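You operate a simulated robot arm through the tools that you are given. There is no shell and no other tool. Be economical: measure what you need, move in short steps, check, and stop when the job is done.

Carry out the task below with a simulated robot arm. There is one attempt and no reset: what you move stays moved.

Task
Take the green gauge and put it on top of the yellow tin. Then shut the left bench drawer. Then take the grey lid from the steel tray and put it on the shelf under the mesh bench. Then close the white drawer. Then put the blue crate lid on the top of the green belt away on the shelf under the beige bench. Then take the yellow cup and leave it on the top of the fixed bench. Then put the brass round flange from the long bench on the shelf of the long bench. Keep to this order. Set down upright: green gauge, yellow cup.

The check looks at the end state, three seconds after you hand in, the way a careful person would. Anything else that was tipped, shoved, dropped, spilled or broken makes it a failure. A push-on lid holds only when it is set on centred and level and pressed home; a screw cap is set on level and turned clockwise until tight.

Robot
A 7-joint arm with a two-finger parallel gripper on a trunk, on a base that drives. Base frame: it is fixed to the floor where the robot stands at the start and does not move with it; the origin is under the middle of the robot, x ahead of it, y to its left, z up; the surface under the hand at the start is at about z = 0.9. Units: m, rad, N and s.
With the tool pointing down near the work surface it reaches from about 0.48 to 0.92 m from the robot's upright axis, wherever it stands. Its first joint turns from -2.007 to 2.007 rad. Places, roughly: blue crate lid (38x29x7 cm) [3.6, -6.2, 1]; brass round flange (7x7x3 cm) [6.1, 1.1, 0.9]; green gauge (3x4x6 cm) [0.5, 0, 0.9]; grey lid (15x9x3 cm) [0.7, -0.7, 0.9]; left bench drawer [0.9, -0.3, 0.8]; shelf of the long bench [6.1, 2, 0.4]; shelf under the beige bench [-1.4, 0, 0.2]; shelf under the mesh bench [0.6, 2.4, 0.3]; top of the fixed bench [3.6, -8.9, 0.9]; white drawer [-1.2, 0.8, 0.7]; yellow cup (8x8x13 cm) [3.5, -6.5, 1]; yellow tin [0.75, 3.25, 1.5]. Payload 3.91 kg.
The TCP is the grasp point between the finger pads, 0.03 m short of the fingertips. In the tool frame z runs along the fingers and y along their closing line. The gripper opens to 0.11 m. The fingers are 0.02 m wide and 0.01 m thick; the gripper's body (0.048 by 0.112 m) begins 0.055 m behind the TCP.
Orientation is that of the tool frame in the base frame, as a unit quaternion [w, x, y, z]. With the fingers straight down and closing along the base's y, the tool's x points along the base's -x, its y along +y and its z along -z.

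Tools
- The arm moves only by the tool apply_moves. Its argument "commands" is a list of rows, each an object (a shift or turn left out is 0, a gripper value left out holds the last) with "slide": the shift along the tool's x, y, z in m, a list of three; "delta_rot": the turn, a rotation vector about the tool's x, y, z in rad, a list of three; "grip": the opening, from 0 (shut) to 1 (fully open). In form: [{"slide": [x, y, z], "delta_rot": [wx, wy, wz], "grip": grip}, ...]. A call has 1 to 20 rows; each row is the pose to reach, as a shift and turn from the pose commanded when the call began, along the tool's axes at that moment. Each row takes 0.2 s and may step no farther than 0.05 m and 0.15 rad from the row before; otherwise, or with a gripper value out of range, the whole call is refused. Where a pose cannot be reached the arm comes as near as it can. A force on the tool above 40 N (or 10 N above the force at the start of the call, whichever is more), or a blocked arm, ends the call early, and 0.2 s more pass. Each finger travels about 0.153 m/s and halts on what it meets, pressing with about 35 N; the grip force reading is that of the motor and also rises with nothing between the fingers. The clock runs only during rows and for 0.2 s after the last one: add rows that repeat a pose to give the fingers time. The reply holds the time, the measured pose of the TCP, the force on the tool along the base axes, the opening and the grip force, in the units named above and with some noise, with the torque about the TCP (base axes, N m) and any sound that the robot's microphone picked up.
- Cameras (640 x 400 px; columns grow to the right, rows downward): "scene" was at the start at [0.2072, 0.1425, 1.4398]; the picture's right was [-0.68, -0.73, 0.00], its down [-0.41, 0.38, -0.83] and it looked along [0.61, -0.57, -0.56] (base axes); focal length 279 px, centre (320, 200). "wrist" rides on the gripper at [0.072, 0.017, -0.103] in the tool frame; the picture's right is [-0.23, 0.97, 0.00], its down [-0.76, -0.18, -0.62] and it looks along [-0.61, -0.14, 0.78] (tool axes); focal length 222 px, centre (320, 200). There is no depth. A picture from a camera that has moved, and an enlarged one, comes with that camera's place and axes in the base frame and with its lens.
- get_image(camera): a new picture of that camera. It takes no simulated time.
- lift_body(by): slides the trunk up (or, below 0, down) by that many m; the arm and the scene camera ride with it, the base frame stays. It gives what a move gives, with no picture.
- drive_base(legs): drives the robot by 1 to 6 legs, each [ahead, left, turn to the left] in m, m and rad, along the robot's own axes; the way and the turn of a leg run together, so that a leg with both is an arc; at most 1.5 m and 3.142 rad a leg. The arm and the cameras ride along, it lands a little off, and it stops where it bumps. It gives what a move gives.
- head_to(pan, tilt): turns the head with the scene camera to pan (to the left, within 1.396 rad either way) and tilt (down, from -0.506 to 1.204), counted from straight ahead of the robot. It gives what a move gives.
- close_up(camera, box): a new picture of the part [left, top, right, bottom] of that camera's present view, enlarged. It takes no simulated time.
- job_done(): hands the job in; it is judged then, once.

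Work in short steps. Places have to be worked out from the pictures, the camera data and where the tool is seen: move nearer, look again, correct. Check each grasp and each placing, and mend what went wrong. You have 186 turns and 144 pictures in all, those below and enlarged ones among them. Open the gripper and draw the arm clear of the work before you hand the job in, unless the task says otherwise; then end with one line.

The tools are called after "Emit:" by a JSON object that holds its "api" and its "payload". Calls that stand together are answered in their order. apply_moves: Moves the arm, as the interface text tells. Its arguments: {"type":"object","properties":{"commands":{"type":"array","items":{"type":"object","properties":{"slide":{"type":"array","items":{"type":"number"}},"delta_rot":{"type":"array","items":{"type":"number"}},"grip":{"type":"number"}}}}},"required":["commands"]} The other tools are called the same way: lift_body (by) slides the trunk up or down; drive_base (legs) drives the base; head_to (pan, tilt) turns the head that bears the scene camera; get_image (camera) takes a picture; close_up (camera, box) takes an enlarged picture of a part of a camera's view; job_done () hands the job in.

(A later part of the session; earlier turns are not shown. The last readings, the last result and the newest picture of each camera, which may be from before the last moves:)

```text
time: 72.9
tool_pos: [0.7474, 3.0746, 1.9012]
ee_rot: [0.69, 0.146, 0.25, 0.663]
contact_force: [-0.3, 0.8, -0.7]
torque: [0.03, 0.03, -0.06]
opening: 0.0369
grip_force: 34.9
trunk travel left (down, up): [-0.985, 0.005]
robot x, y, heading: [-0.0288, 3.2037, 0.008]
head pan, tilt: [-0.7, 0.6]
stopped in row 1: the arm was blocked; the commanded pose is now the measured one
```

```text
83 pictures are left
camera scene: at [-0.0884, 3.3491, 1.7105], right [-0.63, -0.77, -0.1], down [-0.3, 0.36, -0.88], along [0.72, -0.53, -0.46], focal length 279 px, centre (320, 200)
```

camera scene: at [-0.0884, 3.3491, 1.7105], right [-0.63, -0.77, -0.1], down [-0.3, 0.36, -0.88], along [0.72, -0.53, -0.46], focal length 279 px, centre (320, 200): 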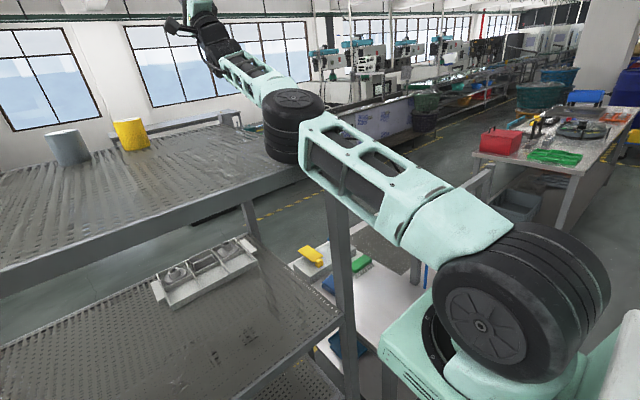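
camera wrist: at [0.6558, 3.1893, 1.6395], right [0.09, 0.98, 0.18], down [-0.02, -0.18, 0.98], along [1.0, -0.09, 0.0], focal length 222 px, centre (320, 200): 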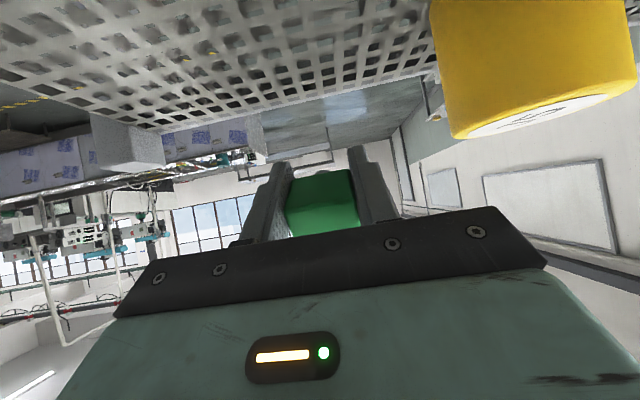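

The hand keeps rising (1.90). I repeat the arc with refreshed numbers.

Emit:
{"api": "apply_moves", "payload": {"commands": [{"slide": [-0.0113, 0.0431, 0.0164], "delta_rot": [-0.0484, -0.0123, -0.001]}, {"slide": [-0.022, 0.086, 0.034], "delta_rot": [-0.0968, -0.0246, -0.002]}]}}

Emit:
{"api": "apply_moves", "payload": {"commands": [{"slide": [-0.0113, 0.0431, 0.0164], "delta_rot": [-0.0484, -0.0123, -0.001]}, {"slide": [-0.022, 0.086, 0.034], "delta_rot": [-0.0968, -0.0246, -0.002]}]}}

Emit:
{"api": "apply_moves", "payload": {"commands": [{"slide": [-0.0113, 0.0431, 0.0164], "delta_rot": [-0.0484, -0.0123, -0.001]}, {"slide": [-0.022, 0.086, 0.034], "delta_rot": [-0.0968, -0.0246, -0.002]}]}}

Emit:
{"api": "drive_base", "payload": {"legs": [[-0.3, 0, 0]]}}

Emit:
{"api": "get_image", "payload": {"camera": "scene"}}

```text
time: 73.3
tool_pos: [0.7514, 3.0719, 1.8912]
ee_rot: [0.687, 0.163, 0.213, 0.675]
contact_force: [1.4, -0.5, -2.4]
torque: [-0.07, -0.12, 0.03]
opening: 0.0374
grip_force: 34.9
trunk travel left (down, up): [-0.985, 0.005]
robot x, y, heading: [-0.0233, 3.2122, 0.019]
head pan, tilt: [-0.7, 0.6]
stopped in row 1: the arm was blocked; the commanded pose is now the measured one
```

```text
time: 73.6
tool_pos: [0.723, 3.0782, 1.9142]
ee_rot: [0.698, 0.108, 0.18, 0.685]
contact_force: [0.5, 0.0, -0.8]
torque: [0.04, -0.02, -0.03]
opening: 0.0373
grip_force: 34.6
out of reach, approached as far as the arm can: row 1
trunk travel left (down, up): [-0.985, 0.005]
robot x, y, heading: [-0.032, 3.2172, 0.006]
head pan, tilt: [-0.7, 0.6]
stopped in row 1: the arm was blocked; the commanded pose is now the measured one
```

```text
time: 74.0
tool_pos: [0.7071, 3.0435, 1.9233]
ee_rot: [0.676, 0.142, 0.095, 0.717]
contact_force: [-1.2, 0.9, 1.2]
torque: [0.11, 0.07, -0.04]
opening: 0.0373
grip_force: 35.1
out of reach, approached as far as the arm can: row 1
trunk travel left (down, up): [-0.985, 0.005]
robot x, y, heading: [-0.0345, 3.2255, 0.044]
head pan, tilt: [-0.7, 0.6]
stopped in row 1: the arm was blocked; the commanded pose is now the measured one
```

```text
time: 75.3
tool_pos: [0.6593, 3.0721, 1.9496]
ee_rot: [0.696, 0.051, 0.063, 0.713]
contact_force: [0.1, 0.0, -0.9]
torque: [-0.01, 0.03, -0.03]
opening: 0.0373
grip_force: 35.1
trunk travel left (down, up): [-0.985, 0.005]
robot x, y, heading: [-0.1369, 3.2033, 0.03]
head pan, tilt: [-0.7, 0.6]
stopped in leg 1: the robot was blocked; the commanded pose is now the measured one
```

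```text
82 pictures are left
camera scene: at [-0.0714, 3.3608, 1.6898], right [-0.62, -0.78, -0.05], down [-0.37, 0.35, -0.86], along [0.69, -0.52, -0.5], focal length 279 px, centre (320, 200)
```

scene: 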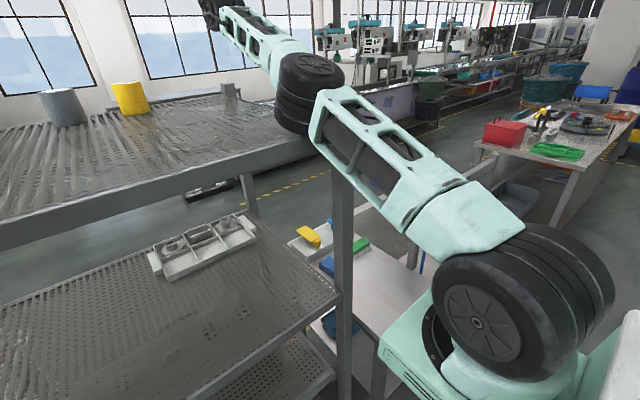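

The base finally backed up 0.1 m. I continue backing.

Emit:
{"api": "drive_base", "payload": {"legs": [[-0.3, 0, 0]]}}

Emit:
{"api": "drive_base", "payload": {"legs": [[-0.2, 0, 0]]}}

Emit:
{"api": "get_image", "payload": {"camera": "scene"}}

```text
time: 76.6
tool_pos: [0.6116, 3.0771, 1.9804]
ee_rot: [0.697, 0.028, 0.048, 0.715]
contact_force: [0.5, 0.0, -1.0]
torque: [0.02, -0.02, 0.01]
opening: 0.0375
grip_force: 35.0
trunk travel left (down, up): [-0.985, 0.005]
robot x, y, heading: [-0.2525, 3.2064, 0.039]
head pan, tilt: [-0.7, 0.6]
stopped in leg 1: the robot was blocked; the commanded pose is now the measured one
```

```text
time: 78.2
tool_pos: [0.4294, 3.0667, 1.9709]
ee_rot: [0.695, 0.035, 0.052, 0.716]
contact_force: [0.7, 1.0, -0.5]
torque: [0.02, -0.02, 0.02]
opening: 0.0374
grip_force: 35.3
trunk travel left (down, up): [-0.985, 0.005]
robot x, y, heading: [-0.4496, 3.1962, 0.039]
head pan, tilt: [-0.7, 0.6]
```

```text
81 pictures are left
camera scene: at [-0.2444, 3.3536, 1.6489], right [-0.61, -0.79, 0.0], down [-0.45, 0.35, -0.82], along [0.65, -0.51, -0.57], focal length 279 px, centre (320, 200)
```

scene: 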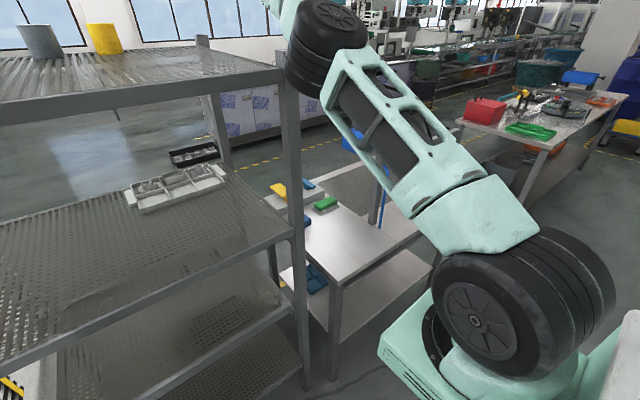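

The robot is free and level and still holds the gauge. I move away to the open floor between the benches to re-pose the arm.

Emit:
{"api": "drive_base", "payload": {"legs": [[-0.1, 0, -0.039], [0, -1.45, 0]]}}

Emit:
{"api": "head_to", "payload": {"pan": -0.3, "tilt": 0.0}}

Emit:
{"api": "get_image", "payload": {"camera": "scene"}}

```text
time: 86.2
tool_pos: [0.3241, 1.5585, 1.9718]
ee_rot: [0.71, 0.035, 0.051, 0.702]
contact_force: [0.2, -0.5, -0.5]
torque: [0.03, 0.06, 0.0]
opening: 0.0372
grip_force: 35.1
trunk travel left (down, up): [-0.985, 0.005]
robot x, y, heading: [-0.5493, 1.7259, 0.002]
head pan, tilt: [-0.7, 0.6]
```

```text
time: 87.2
tool_pos: [0.3231, 1.5605, 1.9697]
ee_rot: [0.71, 0.036, 0.05, 0.702]
contact_force: [-0.3, 0.6, -0.8]
torque: [0.05, -0.03, -0.01]
opening: 0.0375
grip_force: 34.3
trunk travel left (down, up): [-0.985, 0.005]
robot x, y, heading: [-0.5496, 1.7272, -0.0]
head pan, tilt: [-0.3, 0.0]
```

```text
80 pictures are left
camera scene: at [-0.3198, 1.9045, 1.704], right [-0.3, -0.95, 0.0], down [0.0, 0.0, -1.0], along [0.95, -0.3, 0.0], focal length 279 px, centre (320, 200)
```

scene: 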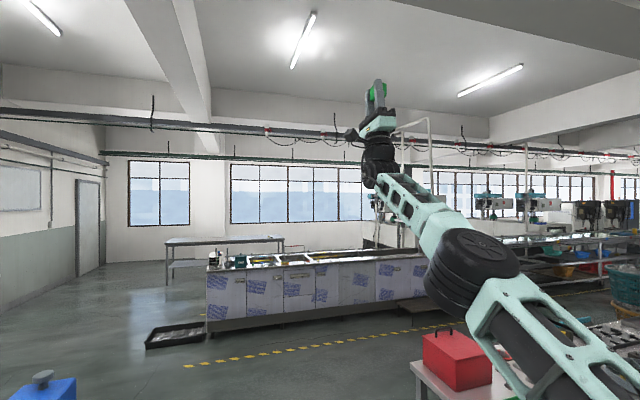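

The arm's in open space with the fingers pointing up. I turn the hand over forward and down in one smooth arc while pulling it in.

Emit:
{"api": "apply_moves", "payload": {"commands": [{"slide": [0.005, -0.017, -0.007], "delta_rot": [0.15, 0, 0]}, {"slide": [0.01, -0.033, -0.018], "delta_rot": [0.3, 0, 0]}, {"slide": [0.015, -0.0465, -0.033], "delta_rot": [0.45, 0, 0]}, {"slide": [0.02, -0.058, -0.052], "delta_rot": [0.6, 0, 0]}, {"slide": [0.025, -0.0665, -0.075], "delta_rot": [0.75, 0, 0]}, {"slide": [0.03, -0.071, -0.1], "delta_rot": [0.9, 0, 0]}, {"slide": [0.035, -0.0725, -0.128], "delta_rot": [1.05, 0, 0]}, {"slide": [0.04, -0.07, -0.157], "delta_rot": [1.2, 0, 0]}, {"slide": [0.045, -0.0625, -0.187], "delta_rot": [1.35, 0, 0]}, {"slide": [0.05, -0.051, -0.218], "delta_rot": [1.5, 0, 0]}, {"slide": [0.055, -0.0345, -0.249], "delta_rot": [1.65, 0, 0]}, {"slide": [0.06, -0.014, -0.279], "delta_rot": [1.8, 0, 0]}, {"slide": [0.065, 0.0105, -0.307], "delta_rot": [1.95, 0, 0]}, {"slide": [0.07, 0.04, -0.334], "delta_rot": [2.1, 0, 0]}, {"slide": [0.075, 0.0725, -0.357], "delta_rot": [2.25, 0, 0]}, {"slide": [0.08, 0.108, -0.377], "delta_rot": [2.4, 0, 0]}, {"slide": [0.085, 0.1455, -0.394], "delta_rot": [2.55, 0, 0]}, {"slide": [0.09, 0.186, -0.406], "delta_rot": [2.7, 0, 0]}, {"slide": [0.095, 0.2275, -0.415], "delta_rot": [2.85, 0, 0]}, {"slide": [0.1, 0.27, -0.419], "delta_rot": [3.0, 0, 0]}]}}

Emit:
{"api": "head_to", "payload": {"pan": -0.2, "tilt": 0.3}}

Emit:
{"api": "get_image", "payload": {"camera": "scene"}}

```text
time: 91.6
tool_pos: [0.1719, 1.7558, 1.7615]
ee_rot: [0.219, 0.679, 0.679, 0.173]
contact_force: [3.0, 2.0, -2.5]
torque: [-0.17, 0.08, -0.1]
opening: 0.0375
grip_force: 35.3
out of reach, approached as far as the arm can: row 1, 2, 3, 4, 5, 6, 7, 8, 9, 10, 11, 12, 13, 14, 15, 16, 17, 18, 19
trunk travel left (down, up): [-0.985, 0.005]
robot x, y, heading: [-0.5475, 1.7248, -0.008]
head pan, tilt: [-0.3, 0.0]
stopped in row 20: the arm was blocked; the commanded pose is now the measured one
```

```text
time: 92.4
tool_pos: [0.1692, 1.7506, 1.7651]
ee_rot: [0.22, 0.679, 0.678, 0.176]
contact_force: [0.8, 0.4, 0.1]
torque: [0.01, -0.02, -0.01]
opening: 0.0374
grip_force: 35.2
trunk travel left (down, up): [-0.985, 0.005]
robot x, y, heading: [-0.5506, 1.7308, -0.005]
head pan, tilt: [-0.201, 0.3]
```

```text
79 pictures are left
camera scene: at [-0.3137, 1.9121, 1.6765], right [-0.2, -0.98, 0.0], down [-0.29, 0.06, -0.96], along [0.94, -0.19, -0.29], focal length 279 px, centre (320, 200)
```

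scene: 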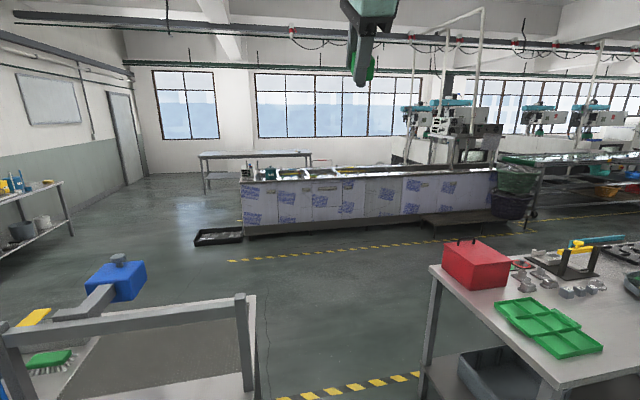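

The hand points mostly down now. I level it to straight-down with fingers closing along y, pulling it in to a compact carry pose.

Emit:
{"api": "apply_moves", "payload": {"commands": [{"slide": [-0.0033, -0.0217, 0.0078], "delta_rot": [0.033, 0.041, -0.127]}, {"slide": [-0.0067, -0.0433, 0.0155], "delta_rot": [0.066, 0.082, -0.254]}, {"slide": [-0.01, -0.065, 0.0233], "delta_rot": [0.099, 0.123, -0.381]}, {"slide": [-0.0133, -0.0867, 0.031], "delta_rot": [0.132, 0.165, -0.509]}, {"slide": [-0.0167, -0.1083, 0.0388], "delta_rot": [0.165, 0.206, -0.636]}, {"slide": [-0.02, -0.13, 0.0465], "delta_rot": [0.198, 0.247, -0.763]}, {"slide": [-0.0233, -0.1517, 0.0543], "delta_rot": [0.23, 0.288, -0.89]}, {"slide": [-0.0267, -0.1733, 0.062], "delta_rot": [0.263, 0.329, -1.017]}, {"slide": [-0.03, -0.195, 0.0698], "delta_rot": [0.296, 0.37, -1.144]}, {"slide": [-0.0333, -0.2167, 0.0775], "delta_rot": [0.329, 0.412, -1.272]}, {"slide": [-0.0367, -0.2383, 0.0853], "delta_rot": [0.362, 0.453, -1.399]}, {"slide": [-0.04, -0.26, 0.093], "delta_rot": [0.395, 0.494, -1.526]}]}}

Emit:
{"api": "get_image", "payload": {"camera": "wrist"}}

```text
time: 95.0
tool_pos: [-0.0006, 1.7028, 1.5499]
ee_rot: [0.001, -0.002, 1.0, 0.0]
contact_force: [0.6, -0.5, -0.8]
torque: [-0.02, 0.02, -0.01]
opening: 0.0373
grip_force: 35.3
trunk travel left (down, up): [-0.985, 0.005]
robot x, y, heading: [-0.5453, 1.7307, -0.005]
head pan, tilt: [-0.201, 0.3]
```

```text
78 pictures are left
camera wrist: at [-0.0754, 1.7196, 1.6524], right [0.22, 0.97, 0.0], down [0.76, -0.18, 0.62], along [0.61, -0.14, -0.78], focal length 222 px, centre (320, 200)
```

wrist: 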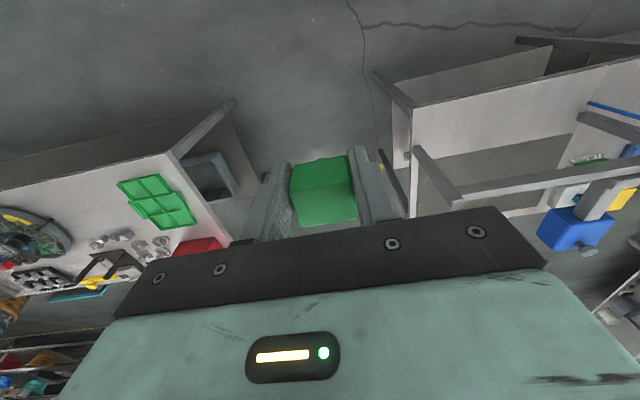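

The gauge is held upright again in a normal pose. The far side puts the tin only ~0.15 m in from the shelf edge, so I drive round there, passing between the two benches, and turn to look.

Emit:
{"api": "drive_base", "payload": {"legs": [[1.4, 0, 0], [0.95, 0, 0], [0, 0, 1.57]]}}

Emit:
{"api": "head_to", "payload": {"pan": 0.3, "tilt": 0.5}}

Emit:
{"api": "get_image", "payload": {"camera": "scene"}}

```text
time: 98.3
tool_pos: [0.4807, 1.7042, 1.547]
ee_rot: [-0.001, -0.01, 1.0, 0.0]
contact_force: [0.6, -1.1, -0.9]
torque: [-0.03, 0.05, 0.0]
opening: 0.0372
grip_force: 35.2
trunk travel left (down, up): [-0.985, 0.005]
robot x, y, heading: [-0.0647, 1.7219, 0.007]
head pan, tilt: [-0.201, 0.3]
stopped in leg 1: the robot was blocked; the commanded pose is now the measured one
```

```text
time: 99.2
tool_pos: [0.4809, 1.7049, 1.5486]
ee_rot: [0.0, -0.01, 1.0, 0.0]
contact_force: [0.3, 0.6, -0.4]
torque: [0.02, -0.02, -0.02]
opening: 0.0374
grip_force: 35.0
trunk travel left (down, up): [-0.985, 0.005]
robot x, y, heading: [-0.0677, 1.7187, 0.017]
head pan, tilt: [0.3, 0.499]
```

```text
77 pictures are left
camera scene: at [0.1591, 1.954, 1.658], right [0.31, -0.95, 0.0], down [-0.45, -0.15, -0.88], along [0.83, 0.27, -0.48], focal length 279 px, centre (320, 200)
```

scene: 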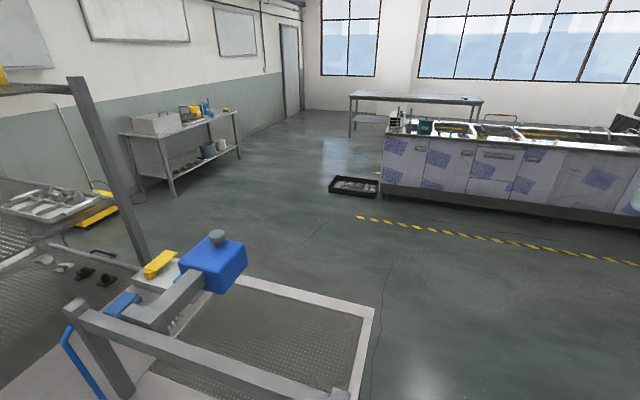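

The base bumped at x≈-0.06. I back off slightly and look down-left to see the mesh bench's legs.

Emit:
{"api": "drive_base", "payload": {"legs": [[-0.15, 0, 0]]}}

Emit:
{"api": "head_to", "payload": {"pan": 0.2, "tilt": 1.0}}

Emit:
{"api": "get_image", "payload": {"camera": "scene"}}

Emit:
{"api": "head_to", "payload": {"pan": -0.9, "tilt": 0.9}}

Emit:
{"api": "get_image", "payload": {"camera": "scene"}}

```text
time: 100.6
tool_pos: [0.3322, 1.703, 1.5482]
ee_rot: [0.0, -0.01, 1.0, 0.0]
contact_force: [-0.4, -0.5, -0.7]
torque: [0.0, 0.06, -0.02]
opening: 0.0376
grip_force: 35.2
trunk travel left (down, up): [-0.985, 0.005]
robot x, y, heading: [-0.2156, 1.7188, 0.02]
head pan, tilt: [0.3, 0.499]
```

```text
time: 101.5
tool_pos: [0.3308, 1.7036, 1.5471]
ee_rot: [0.0, -0.01, 1.0, 0.0]
contact_force: [-0.3, 0.3, -0.3]
torque: [-0.01, -0.03, -0.02]
opening: 0.0373
grip_force: 35.1
trunk travel left (down, up): [-0.985, 0.005]
robot x, y, heading: [-0.2138, 1.7184, 0.02]
head pan, tilt: [0.201, 1.0]
```

```text
76 pictures are left
camera scene: at [-0.0088, 1.9385, 1.617], right [0.22, -0.98, 0.0], down [-0.82, -0.18, -0.54], along [0.53, 0.12, -0.84], focal length 279 px, centre (320, 200)
```

scene: 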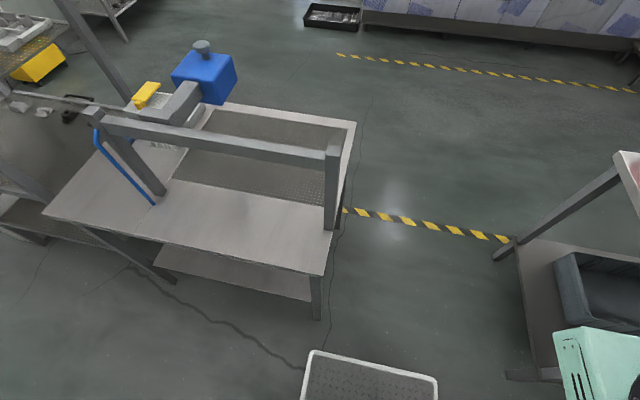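

```text
time: 102.8
tool_pos: [0.3328, 1.703, 1.5484]
ee_rot: [0.0, -0.01, 1.0, 0.0]
contact_force: [-0.3, -0.5, -0.3]
torque: [0.01, 0.05, 0.02]
opening: 0.0373
grip_force: 35.4
trunk travel left (down, up): [-0.985, 0.005]
robot x, y, heading: [-0.2181, 1.717, 0.018]
head pan, tilt: [-0.901, 0.901]
```

```text
75 pictures are left
camera scene: at [-0.0289, 1.8651, 1.6241], right [-0.77, -0.63, 0.0], down [-0.5, 0.61, -0.62], along [0.39, -0.48, -0.78], focal length 279 px, centre (320, 200)
```

scene: 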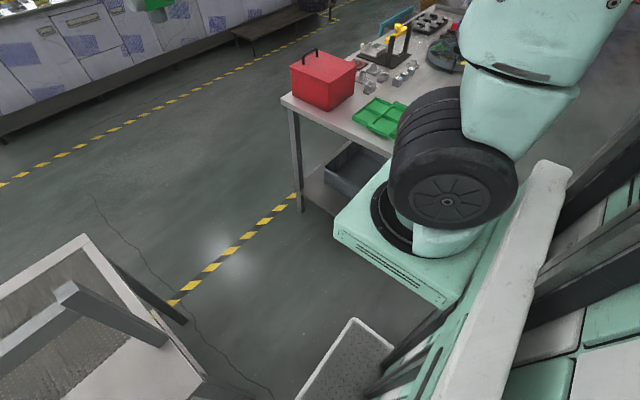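

The near leg of the mesh bench stands at about (0.27, 2.02) and the work bench ends at y≈1.0. I shift to y=1.5, the middle of the gap, and go through.

Emit:
{"api": "drive_base", "payload": {"legs": [[0, -0.22, -0.018], [1.4, 0, 0], [0.6, 0, 0], [0, 0, 1.57]]}}

Emit:
{"api": "head_to", "payload": {"pan": 0.3, "tilt": 0.5}}

Emit:
{"api": "get_image", "payload": {"camera": "scene"}}

```text
time: 117.9
tool_pos: [1.8061, 2.0417, 1.5469]
ee_rot: [0.0, 0.709, -0.706, 0.0]
contact_force: [0.3, -0.7, -0.7]
torque: [-0.03, 0.02, 0.01]
opening: 0.0375
grip_force: 35.7
trunk travel left (down, up): [-0.985, 0.005]
robot x, y, heading: [1.7853, 1.4938, 1.568]
head pan, tilt: [-0.901, 0.901]
```

```text
time: 119.3
tool_pos: [1.8069, 2.0439, 1.5484]
ee_rot: [0.0, 0.709, -0.705, 0.001]
contact_force: [-0.1, 0.1, -1.4]
torque: [-0.02, -0.01, 0.0]
opening: 0.0372
grip_force: 34.6
trunk travel left (down, up): [-0.985, 0.005]
robot x, y, heading: [1.7903, 1.4931, 1.575]
head pan, tilt: [0.3, 0.499]
```

```text
74 pictures are left
camera scene: at [1.5519, 1.7232, 1.658], right [0.96, 0.3, 0.0], down [0.14, -0.46, -0.88], along [-0.26, 0.84, -0.48], focal length 279 px, centre (320, 200)
```

scene: 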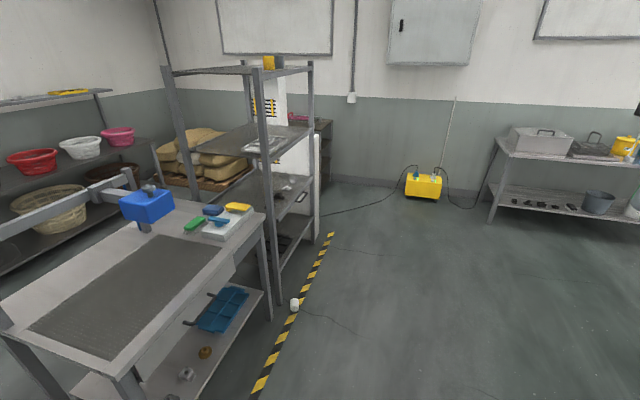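

The white tin lies on the floor near (0.95, 3.01), so it can be recovered later. I drive up to face the rack from this side, raising the hand first.

Emit:
{"api": "apply_moves", "payload": {"commands": [{"slide": [0, 0, -0.05]}, {"slide": [0, 0, -0.1]}, {"slide": [0, 0, -0.15]}, {"slide": [0, 0, -0.2]}, {"slide": [0, 0, -0.215]}]}}

Emit:
{"api": "drive_base", "payload": {"legs": [[1.4, 0, 0], [0.36, 0, 0], [0, 0, 1.57]]}}

Emit:
{"api": "head_to", "payload": {"pan": 0.2, "tilt": 0.35}}

Emit:
{"api": "get_image", "payload": {"camera": "scene"}}

```text
time: 120.5
tool_pos: [1.8077, 2.0437, 1.7629]
ee_rot: [0.0, 0.708, -0.706, 0.001]
contact_force: [-0.4, 0.3, -1.0]
torque: [-0.02, 0.01, -0.02]
opening: 0.0376
grip_force: 34.9
trunk travel left (down, up): [-0.985, 0.005]
robot x, y, heading: [1.7845, 1.4956, 1.575]
head pan, tilt: [0.3, 0.499]
```

```text
time: 133.3
tool_pos: [1.2366, 3.2948, 1.7629]
ee_rot: [0.0, 1.0, 0.005, -0.001]
contact_force: [-0.1, -0.3, -1.2]
torque: [-0.02, -0.02, -0.01]
opening: 0.0378
grip_force: 35.1
trunk travel left (down, up): [-0.985, 0.005]
robot x, y, heading: [1.7852, 3.2761, -3.138]
head pan, tilt: [0.3, 0.499]
```

```text
time: 134.0
tool_pos: [1.2376, 3.2953, 1.7622]
ee_rot: [0.0, 1.0, 0.005, 0.0]
contact_force: [-0.1, 0.8, -0.3]
torque: [0.0, -0.05, -0.02]
opening: 0.0374
grip_force: 34.7
trunk travel left (down, up): [-0.985, 0.005]
robot x, y, heading: [1.7859, 3.2748, -3.14]
head pan, tilt: [0.201, 0.351]
```

```text
73 pictures are left
camera scene: at [1.5543, 3.0484, 1.6716], right [-0.21, 0.98, 0.0], down [0.34, 0.07, -0.94], along [-0.92, -0.19, -0.34], focal length 279 px, centre (320, 200)
```

scene: 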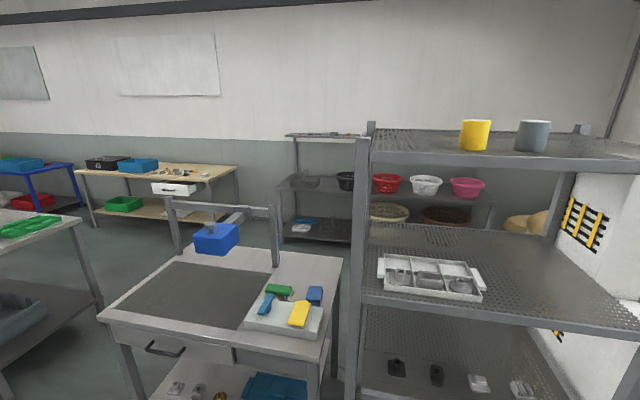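

From here the tin shows at (0.77, 3.28), top z≈1.618, with the shelf edge at x≈0.89. I drive 0.38 m nearer and check.

Emit:
{"api": "drive_base", "payload": {"legs": [[0.38, 0, 0]]}}

Emit:
{"api": "head_to", "payload": {"pan": 0.1, "tilt": 0.2}}

Emit:
{"api": "get_image", "payload": {"camera": "scene"}}

Emit:
{"api": "get_image", "payload": {"camera": "wrist"}}

```text
time: 136.4
tool_pos: [0.8596, 3.2976, 1.763]
ee_rot: [0.0, 1.0, 0.003, 0.0]
contact_force: [0.2, -0.4, -0.5]
torque: [0.03, 0.0, 0.02]
opening: 0.0374
grip_force: 34.7
trunk travel left (down, up): [-0.985, 0.005]
robot x, y, heading: [1.4062, 3.2711, -3.135]
head pan, tilt: [0.201, 0.351]
```

```text
time: 137.1
tool_pos: [0.8593, 3.2957, 1.763]
ee_rot: [0.0, 1.0, 0.004, 0.0]
contact_force: [-0.6, -0.1, -0.5]
torque: [0.01, -0.01, -0.01]
opening: 0.0372
grip_force: 35.6
trunk travel left (down, up): [-0.985, 0.005]
robot x, y, heading: [1.4093, 3.2768, -3.14]
head pan, tilt: [0.099, 0.201]
```

```text
72 pictures are left
camera scene: at [1.1736, 3.0566, 1.6856], right [-0.1, 0.99, 0.0], down [0.2, 0.02, -0.98], along [-0.97, -0.1, -0.2], focal length 279 px, centre (320, 200)
```

scene: 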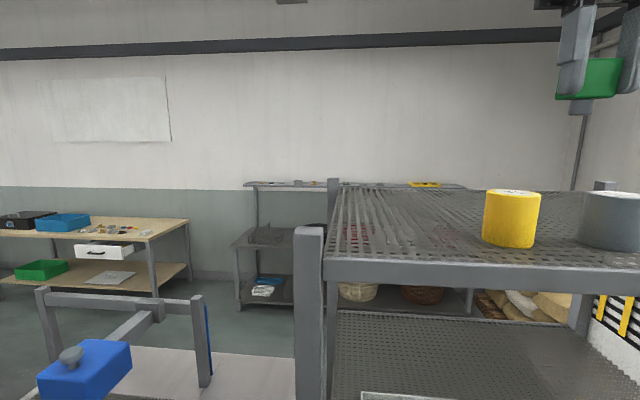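

```text
71 pictures are left
camera wrist: at [0.9313, 3.2804, 1.8659], right [-0.22, -0.98, 0.0], down [-0.76, 0.17, 0.62], along [-0.61, 0.14, -0.78], focal length 222 px, centre (320, 200)
```

wrist: 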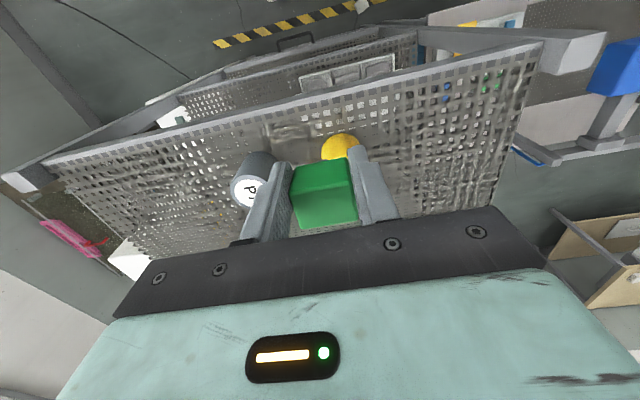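

The tool is 0.09 m short of the tin. I lower slightly and move out over it.

Emit:
{"api": "apply_moves", "payload": {"commands": [{"slide": [-0.015, 0.004, 0.025]}, {"slide": [-0.04, 0.008, 0.04]}, {"slide": [-0.065, 0.012, 0.045]}, {"slide": [-0.087, 0.015, 0.05]}]}}

Emit:
{"api": "close_up", "payload": {"camera": "scene", "box": [420, 60, 640, 260]}}

Emit:
{"api": "get_image", "payload": {"camera": "wrist"}}

```text
time: 138.1
tool_pos: [0.7732, 3.2802, 1.713]
ee_rot: [0.0, 1.0, 0.003, 0.001]
contact_force: [0.3, 0.8, -0.8]
torque: [-0.01, 0.0, 0.01]
opening: 0.0374
grip_force: 34.8
trunk travel left (down, up): [-0.985, 0.005]
robot x, y, heading: [1.4104, 3.2736, -3.138]
head pan, tilt: [0.099, 0.201]
```

```text
2.00 times, centred on (530, 160) of scene
camera zoom: at [1.1737, 3.0567, 1.6857], right [-0.1, 0.99, 0.0], down [0.2, 0.02, -0.98], along [-0.97, -0.1, -0.2], focal length 557 px, centre (-100, 280)
```

zoom: 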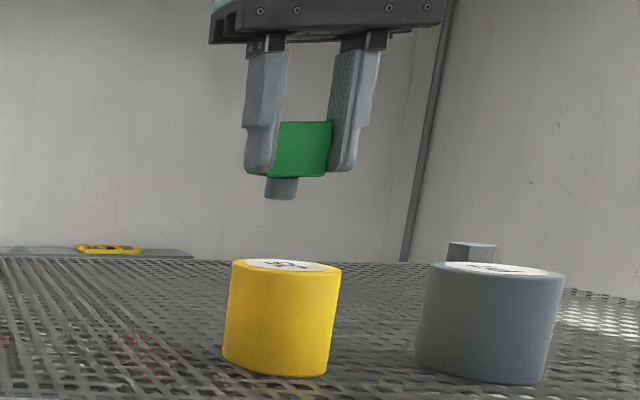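

```text
69 pictures are left
camera wrist: at [0.8445, 3.2648, 1.8155], right [-0.22, -0.98, 0.0], down [-0.76, 0.17, 0.62], along [-0.61, 0.14, -0.78], focal length 222 px, centre (320, 200)
```

wrist: 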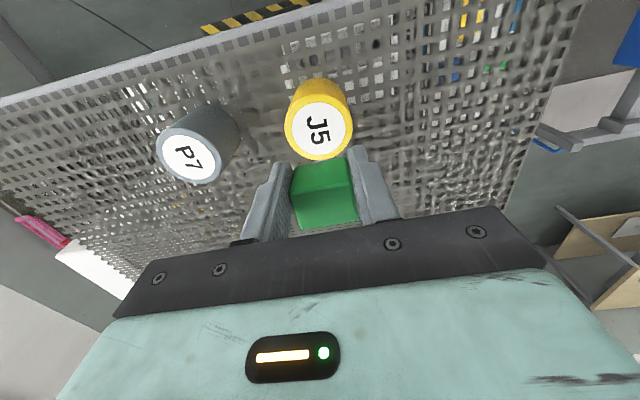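

The wrist view puts the tin's top centre at (0.772, 3.284); the pin hangs about 0.046 above it. I shift 5 mm and lower.

Emit:
{"api": "apply_moves", "payload": {"commands": [{"slide": [-0.001, -0.006, 0.015]}, {"slide": [-0.001, -0.006, 0.03]}, {"slide": [-0.001, -0.006, 0.038]}, {"slide": [-0.001, -0.006, 0.041]}]}}

Emit:
{"api": "close_up", "payload": {"camera": "scene", "box": [460, 90, 580, 260]}}

```text
time: 139.1
tool_pos: [0.7711, 3.2861, 1.6722]
ee_rot: [0.0, 1.0, 0.003, -0.001]
contact_force: [0.0, -0.2, -1.4]
torque: [0.01, -0.03, 0.03]
opening: 0.0375
grip_force: 35.1
trunk travel left (down, up): [-0.985, 0.005]
robot x, y, heading: [1.4085, 3.2762, -3.14]
head pan, tilt: [0.099, 0.201]
```

```text
2.35 times, centred on (520, 175) of scene
camera zoom: at [1.1736, 3.0566, 1.6857], right [-0.1, 0.99, 0.0], down [0.2, 0.02, -0.98], along [-0.97, -0.1, -0.2], focal length 656 px, centre (-151, 259)
```

zoom: 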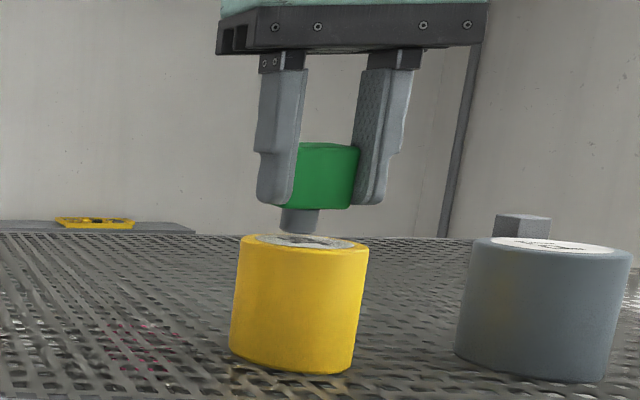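

The pin looks slightly off-centre under the block, so I zoom the wrist view to compare the gauge's attitude with the earlier picture before releasing.

Emit:
{"api": "close_up", "payload": {"camera": "wrist", "box": [240, 120, 400, 240]}}

```text
3.33 times, centred on (320, 180) of wrist
camera zoom: at [0.8438, 3.2711, 1.7747], right [-0.22, -0.98, 0.0], down [-0.76, 0.17, 0.62], along [-0.61, 0.14, -0.78], focal length 740 px, centre (320, 267)
```

zoom: 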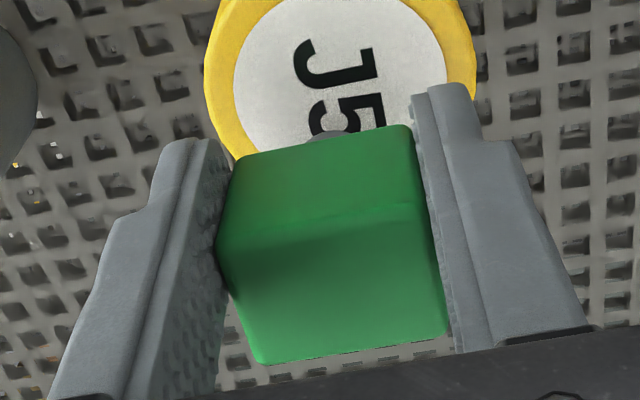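

The gauge has rotated ≈0.11 rad in the grip during the jam (pin leaning away from the robot). I counter-tilt the hand by that amount about the finger axis, then lower in small steps to contact.

Emit:
{"api": "apply_moves", "payload": {"commands": [{"slide": [0, 0, -0.008], "delta_rot": [0, 0.055, 0]}, {"slide": [-0.003, 0, -0.008], "delta_rot": [0, 0.11, 0]}]}}

Emit:
{"api": "close_up", "payload": {"camera": "scene", "box": [460, 90, 580, 260]}}

```text
time: 139.7
tool_pos: [0.7681, 3.286, 1.6801]
ee_rot: [0.0, 0.998, 0.003, 0.056]
contact_force: [0.4, -0.1, -0.3]
torque: [0.0, -0.02, 0.0]
opening: 0.0374
grip_force: 35.1
trunk travel left (down, up): [-0.985, 0.005]
robot x, y, heading: [1.4053, 3.2743, -3.141]
head pan, tilt: [0.099, 0.201]
```

```text
2.35 times, centred on (520, 175) of scene
camera zoom: at [1.1737, 3.0567, 1.6857], right [-0.1, 0.99, 0.0], down [0.2, 0.02, -0.98], along [-0.97, -0.1, -0.2], focal length 656 px, centre (-151, 259)
```

zoom: 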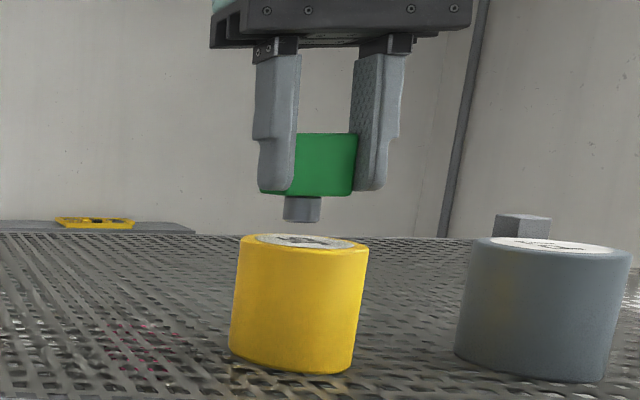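

The gauge looks upright now. I lower it in small steps until it touches.

Emit:
{"api": "apply_moves", "payload": {"commands": [{"slide": [-0.0007, 0, 0.006]}, {"slide": [-0.001, 0, 0.009]}, {"slide": [-0.0012, 0, 0.011]}, {"slide": [-0.0014, 0, 0.013]}]}}

Emit:
{"api": "close_up", "payload": {"camera": "scene", "box": [460, 90, 580, 260]}}

```text
time: 140.7
tool_pos: [0.7681, 3.2873, 1.6685]
ee_rot: [0.0, 0.999, 0.003, 0.051]
contact_force: [-7.8, 0.0, 25.8]
torque: [-0.01, 0.81, -0.01]
opening: 0.0373
grip_force: 35.0
trunk travel left (down, up): [-0.985, 0.005]
robot x, y, heading: [1.4093, 3.2725, -3.138]
head pan, tilt: [0.099, 0.201]
```

```text
2.35 times, centred on (520, 175) of scene
camera zoom: at [1.174, 3.0566, 1.6863], right [-0.1, 0.99, 0.0], down [0.2, 0.02, -0.98], along [-0.97, -0.1, -0.2], focal length 656 px, centre (-151, 259)
```

zoom: 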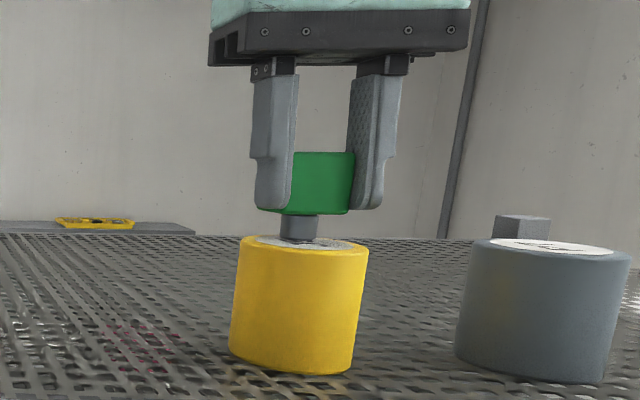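

Contact with 26 N. I ease up a millimetre and open the fingers a little to release.

Emit:
{"api": "apply_moves", "payload": {"commands": [{"slide": [0.0001, 0, -0.0015]}, {"slide": [0.0001, 0, -0.0015], "grip": 0.36}, {"slide": [0.0001, 0, -0.0015], "grip": 0.4}, {"slide": [0.0001, 0, -0.0015], "grip": 0.46}, {"slide": [0.0001, 0, -0.0015], "grip": 0.46}]}}

Emit:
{"api": "close_up", "payload": {"camera": "scene", "box": [460, 90, 580, 260]}}

```text
time: 141.9
tool_pos: [0.768, 3.2864, 1.6685]
ee_rot: [0.0, 0.998, 0.004, 0.055]
contact_force: [0.0, -0.1, -0.2]
torque: [-0.01, -0.01, 0.0]
opening: 0.0507
grip_force: 0.0
trunk travel left (down, up): [-0.985, 0.005]
robot x, y, heading: [1.4072, 3.2716, -3.139]
head pan, tilt: [0.099, 0.201]
```

```text
2.35 times, centred on (520, 175) of scene
camera zoom: at [1.1737, 3.0567, 1.6857], right [-0.1, 0.99, 0.0], down [0.2, 0.02, -0.98], along [-0.97, -0.1, -0.2], focal length 656 px, centre (-151, 259)
```

zoom: 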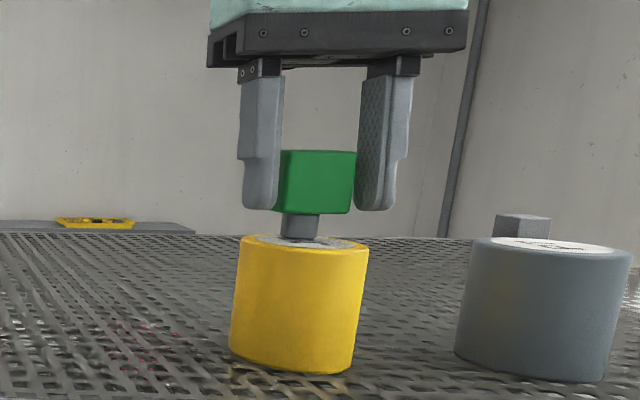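

The gauge stands upright on the tin. I lift the fingers straight up clear of it, then retreat.

Emit:
{"api": "apply_moves", "payload": {"commands": [{"slide": [0.002, 0, -0.018], "grip": 0.5}, {"slide": [0.004, 0, -0.036]}, {"slide": [0.006, 0, -0.054]}, {"slide": [0.007, 0, -0.064]}, {"slide": [0.03, 0, -0.075], "delta_rot": [0, -0.05, 0]}, {"slide": [0.07, 0, -0.08], "delta_rot": [0, -0.11, 0]}, {"slide": [0.11, 0, -0.085], "delta_rot": [0, -0.11, 0]}]}}

Emit:
{"api": "drive_base", "payload": {"legs": [[-0.45, 0, 0]]}}

Emit:
{"api": "head_to", "payload": {"pan": 0.2, "tilt": 0.6}}

Emit:
{"api": "get_image", "payload": {"camera": "scene"}}

```text
time: 143.5
tool_pos: [0.8696, 3.2889, 1.7643]
ee_rot: [0.0, 1.0, 0.003, -0.001]
contact_force: [-0.3, 0.1, -0.1]
torque: [-0.02, 0.03, 0.01]
opening: 0.0552
grip_force: 0.3
out of reach, approached as far as the arm can: row 3, 4, 5
trunk travel left (down, up): [-0.985, 0.005]
robot x, y, heading: [1.4121, 3.2743, -3.141]
head pan, tilt: [0.099, 0.201]
```

```text
time: 146.2
tool_pos: [1.3148, 3.2891, 1.7644]
ee_rot: [0.0, 1.0, 0.004, 0.0]
contact_force: [-0.5, -0.1, -0.2]
torque: [0.01, -0.02, 0.02]
opening: 0.0548
grip_force: 0.1
trunk travel left (down, up): [-0.985, 0.005]
robot x, y, heading: [1.8521, 3.2724, -3.137]
head pan, tilt: [0.099, 0.201]
```

```text
time: 147.1
tool_pos: [1.3146, 3.2885, 1.7644]
ee_rot: [0.0, 1.0, 0.004, -0.001]
contact_force: [0.0, 0.1, 0.8]
torque: [-0.02, 0.0, -0.01]
opening: 0.0552
grip_force: 0.1
trunk travel left (down, up): [-0.985, 0.005]
robot x, y, heading: [1.8558, 3.2757, -3.135]
head pan, tilt: [0.201, 0.6]
```

```text
63 pictures are left
camera scene: at [1.6267, 3.0498, 1.649], right [-0.2, 0.98, 0.0], down [0.55, 0.11, -0.83], along [-0.81, -0.17, -0.56], focal length 279 px, centre (320, 200)
```

scene: 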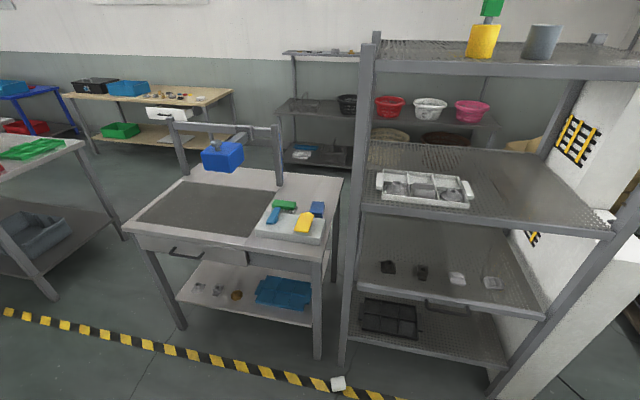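

The gauge is safely on the tin. I zoom on the white tin lying on the floor at about (0.95, 2.99).

Emit:
{"api": "close_up", "payload": {"camera": "scene", "box": [290, 340, 390, 400]}}

```text
6.40 times, centred on (340, 370) of scene
camera zoom: at [1.6267, 3.0498, 1.649], right [-0.2, 0.98, 0.0], down [0.55, 0.11, -0.83], along [-0.81, -0.17, -0.56], focal length 1783 px, centre (192, -888)
```

zoom: 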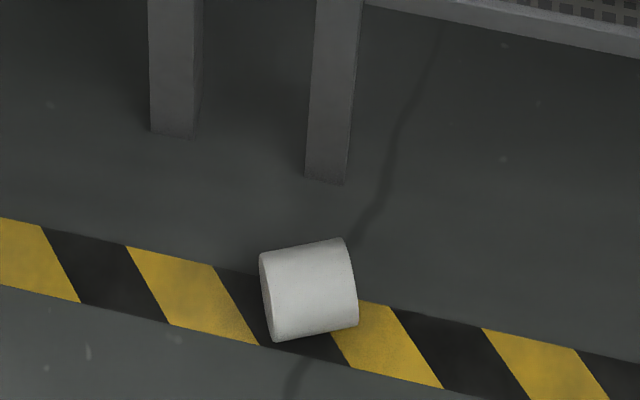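

The tin lies on its side on the floor. Since a careful check would mind it, I'll try to restore it: I lower the trunk and drive so it is about 0.6 m ahead.

Emit:
{"api": "lift_body", "payload": {"by": -0.98}}

Emit:
{"api": "drive_base", "payload": {"legs": [[0, 0.27, 0], [0.28, 0, 0]]}}

Emit:
{"api": "apply_moves", "payload": {"commands": [{"slide": [0, 0, 0.05], "grip": 1}, {"slide": [0, 0, 0.1]}, {"slide": [0, 0, 0.15]}, {"slide": [0, 0, 0.2]}, {"slide": [0, 0, 0.25]}, {"slide": [0, 0, 0.3]}, {"slide": [0, 0, 0.35]}, {"slide": [0, 0, 0.4]}, {"slide": [0, 0, 0.45]}, {"slide": [0, 0, 0.5]}]}}

Emit:
{"api": "get_image", "payload": {"camera": "wrist"}}

```text
refused: -0.98 is not a number from -0.4 to 0.4
```

```text
time: 150.5
tool_pos: [1.0361, 3.022, 1.7639]
ee_rot: [-0.001, 1.0, 0.002, -0.001]
contact_force: [-0.1, 0.2, -0.6]
torque: [-0.02, 0.0, 0.01]
opening: 0.055
grip_force: 0.0
trunk travel left (down, up): [-0.985, 0.005]
robot x, y, heading: [1.5716, 3.0057, -3.143]
head pan, tilt: [0.201, 0.6]
```

```text
time: 152.7
tool_pos: [1.0358, 3.0216, 1.2642]
ee_rot: [0.0, 1.0, 0.002, 0.0]
contact_force: [0.4, -0.1, 0.9]
torque: [-0.01, 0.02, -0.03]
opening: 0.11
grip_force: 0.0
trunk travel left (down, up): [-0.985, 0.005]
robot x, y, heading: [1.5763, 3.0027, -3.137]
head pan, tilt: [0.201, 0.6]
```

```text
61 pictures are left
camera wrist: at [1.107, 3.0054, 1.3666], right [-0.22, -0.97, 0.0], down [-0.76, 0.18, 0.62], along [-0.61, 0.14, -0.78], focal length 222 px, centre (320, 200)
```

wrist: 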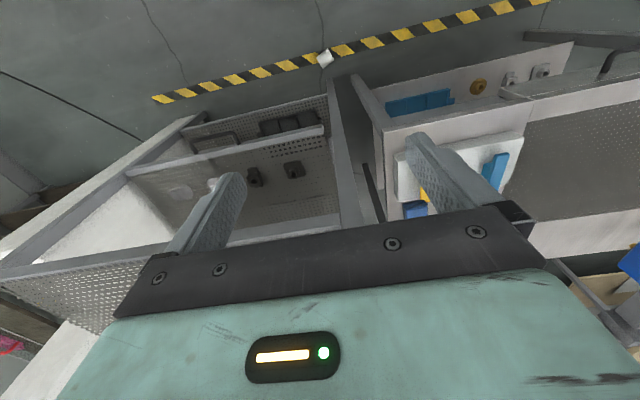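

I lower the trunk in two allowed steps and look again.

Emit:
{"api": "lift_body", "payload": {"by": -0.4}}

Emit:
{"api": "lift_body", "payload": {"by": -0.4}}

Emit:
{"api": "get_image", "payload": {"camera": "wrist"}}

```text
time: 156.6
tool_pos: [1.0339, 3.0213, 0.864]
ee_rot: [0.0, 1.0, 0.002, 0.0]
contact_force: [-0.3, 0.3, -0.1]
torque: [0.01, -0.02, 0.0]
opening: 0.1098
grip_force: 0.1
trunk travel left (down, up): [-0.585, 0.405]
robot x, y, heading: [1.5718, 3.0062, -3.14]
head pan, tilt: [0.201, 0.6]
```

```text
time: 160.4
tool_pos: [1.0339, 3.0201, 0.4636]
ee_rot: [-0.001, 1.0, 0.002, -0.001]
contact_force: [0.1, 0.7, 0.8]
torque: [-0.02, 0.0, -0.02]
opening: 0.1101
grip_force: 0.1
trunk travel left (down, up): [-0.185, 0.805]
robot x, y, heading: [1.5777, 3.0044, -3.135]
head pan, tilt: [0.201, 0.6]
```

```text
60 pictures are left
camera wrist: at [1.1066, 3.005, 0.5671], right [-0.22, -0.97, 0.0], down [-0.76, 0.18, 0.62], along [-0.61, 0.14, -0.78], focal length 222 px, centre (320, 200)
```

wrist: 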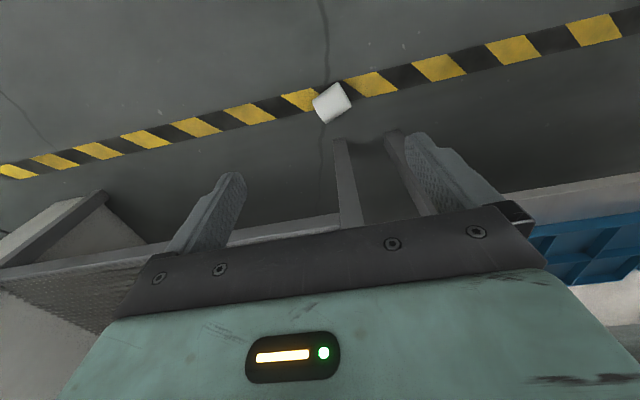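

I zoom to get the tin's axis direction and its labelled end.

Emit:
{"api": "close_up", "payload": {"camera": "wrist", "box": [272, 65, 392, 140]}}

```text
5.33 times, centred on (332, 102) of wrist
camera zoom: at [1.1066, 3.005, 0.5671], right [-0.22, -0.97, 0.0], down [-0.76, 0.18, 0.62], along [-0.61, 0.14, -0.78], focal length 1185 px, centre (256, 720)
```

zoom: 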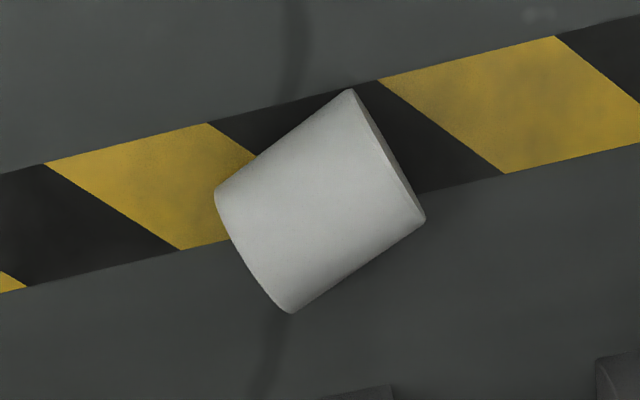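

The tin's centre is at (0.959, 3.010), its axis along (0.36, -0.93). I turn the hand so the fingers close across it and go down to hover.

Emit:
{"api": "apply_moves", "payload": {"commands": [{"slide": [-0.008, 0.001, 0.03], "delta_rot": [0, 0, 0.134], "grip": 0.82}, {"slide": [-0.017, 0.002, 0.06], "delta_rot": [0, 0, 0.267]}, {"slide": [-0.025, 0.003, 0.09], "delta_rot": [0, 0, 0.4]}, {"slide": [-0.033, 0.004, 0.12], "delta_rot": [0, 0, 0.534]}, {"slide": [-0.042, 0.005, 0.15], "delta_rot": [0, 0, 0.668]}, {"slide": [-0.05, 0.007, 0.18], "delta_rot": [0, 0, 0.802]}, {"slide": [-0.058, 0.008, 0.21], "delta_rot": [0, 0, 0.935]}, {"slide": [-0.067, 0.009, 0.24], "delta_rot": [0, 0, 1.069]}, {"slide": [-0.075, 0.01, 0.27], "delta_rot": [0, 0, 1.203]}]}}

Emit:
{"api": "get_image", "payload": {"camera": "wrist"}}

```text
time: 162.4
tool_pos: [0.9597, 3.0107, 0.1936]
ee_rot: [0.001, 0.825, -0.565, 0.001]
contact_force: [-0.9, -0.6, 0.5]
torque: [0.0, 0.01, -0.01]
opening: 0.0904
grip_force: 0.1
trunk travel left (down, up): [-0.185, 0.805]
robot x, y, heading: [1.5742, 3.0057, -3.142]
head pan, tilt: [0.201, 0.6]
```

```text
58 pictures are left
camera wrist: at [0.9693, 2.937, 0.2969], right [-0.99, -0.14, 0.0], down [-0.11, 0.77, 0.62], along [-0.09, 0.62, -0.78], focal length 222 px, centre (320, 200)
```

wrist: 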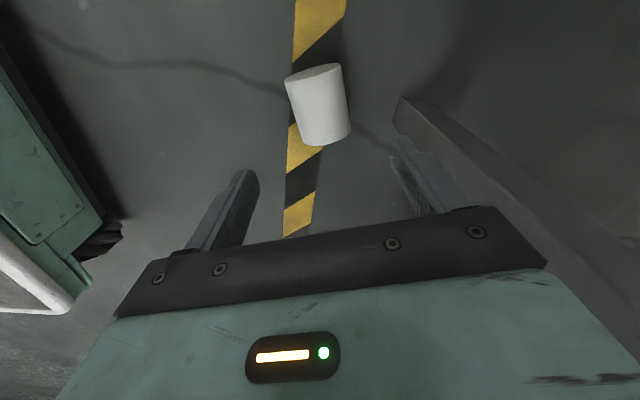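

Aligned well. I zoom to check the visible end face for a label.

Emit:
{"api": "close_up", "payload": {"camera": "wrist", "box": [270, 50, 370, 150]}}

```text
4.00 times, centred on (320, 100) of wrist
camera zoom: at [0.9693, 2.937, 0.2969], right [-0.99, -0.14, 0.0], down [-0.11, 0.77, 0.62], along [-0.09, 0.62, -0.78], focal length 888 px, centre (320, 600)
```

zoom: 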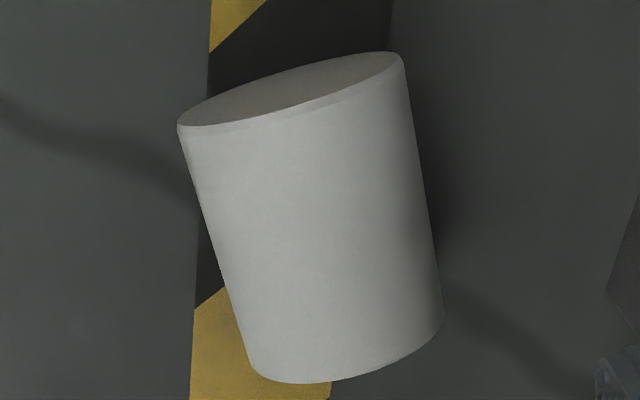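

The visible end is the plain bottom, so the label is on the other end. I turn the hand by π (camera passing on the open side) so the labelled end will end up on top.

Emit:
{"api": "apply_moves", "payload": {"commands": [{"delta_rot": [0, 0, -0.15]}, {"delta_rot": [0, 0, -0.3]}, {"delta_rot": [0, 0, -0.45]}, {"delta_rot": [0, 0, -0.6]}, {"delta_rot": [0, 0, -0.75]}, {"delta_rot": [0, 0, -0.9]}, {"delta_rot": [0, 0, -1.05]}, {"delta_rot": [0, 0, -1.2]}, {"delta_rot": [0, 0, -1.35]}, {"delta_rot": [0, 0, -1.5]}, {"delta_rot": [0, 0, -1.65]}, {"delta_rot": [0, 0, -1.8]}, {"delta_rot": [0, 0, -1.95]}, {"delta_rot": [0, 0, -2.1]}, {"delta_rot": [0, 0, -2.25]}, {"delta_rot": [0, 0, -2.4]}, {"delta_rot": [0, 0, -2.55]}, {"delta_rot": [0, 0, -2.7]}, {"delta_rot": [0, 0, -2.85]}, {"delta_rot": [0, 0, -3.0]}]}}

Emit:
{"api": "apply_moves", "payload": {"commands": [{"slide": [0, 0, 0.03], "delta_rot": [0, 0, -0.14]}, {"slide": [0, 0, 0.06], "delta_rot": [0, 0, -0.14]}]}}

Emit:
{"api": "get_image", "payload": {"camera": "wrist"}}

```text
time: 166.6
tool_pos: [0.9594, 3.0116, 0.1938]
ee_rot: [-0.001, 0.62, 0.784, 0.0]
contact_force: [0.0, -1.1, -0.1]
torque: [-0.01, 0.02, -0.01]
opening: 0.0901
grip_force: 0.0
trunk travel left (down, up): [-0.185, 0.805]
robot x, y, heading: [1.5714, 3.0073, -3.141]
head pan, tilt: [0.201, 0.6]
```

```text
time: 167.2
tool_pos: [0.9596, 3.0102, 0.1327]
ee_rot: [0.0, 0.564, 0.825, -0.001]
contact_force: [1.0, -0.1, -0.2]
torque: [0.02, 0.02, 0.02]
opening: 0.0901
grip_force: 0.0
trunk travel left (down, up): [-0.185, 0.805]
robot x, y, heading: [1.5729, 3.006, -3.139]
head pan, tilt: [0.201, 0.6]
```

```text
56 pictures are left
camera wrist: at [0.9479, 3.0846, 0.2369], right [0.99, 0.14, 0.0], down [0.11, -0.77, 0.62], along [0.09, -0.62, -0.78], focal length 222 px, centre (320, 200)
```

wrist: 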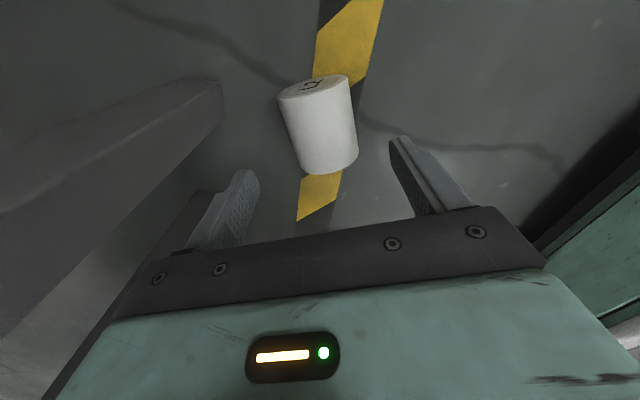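

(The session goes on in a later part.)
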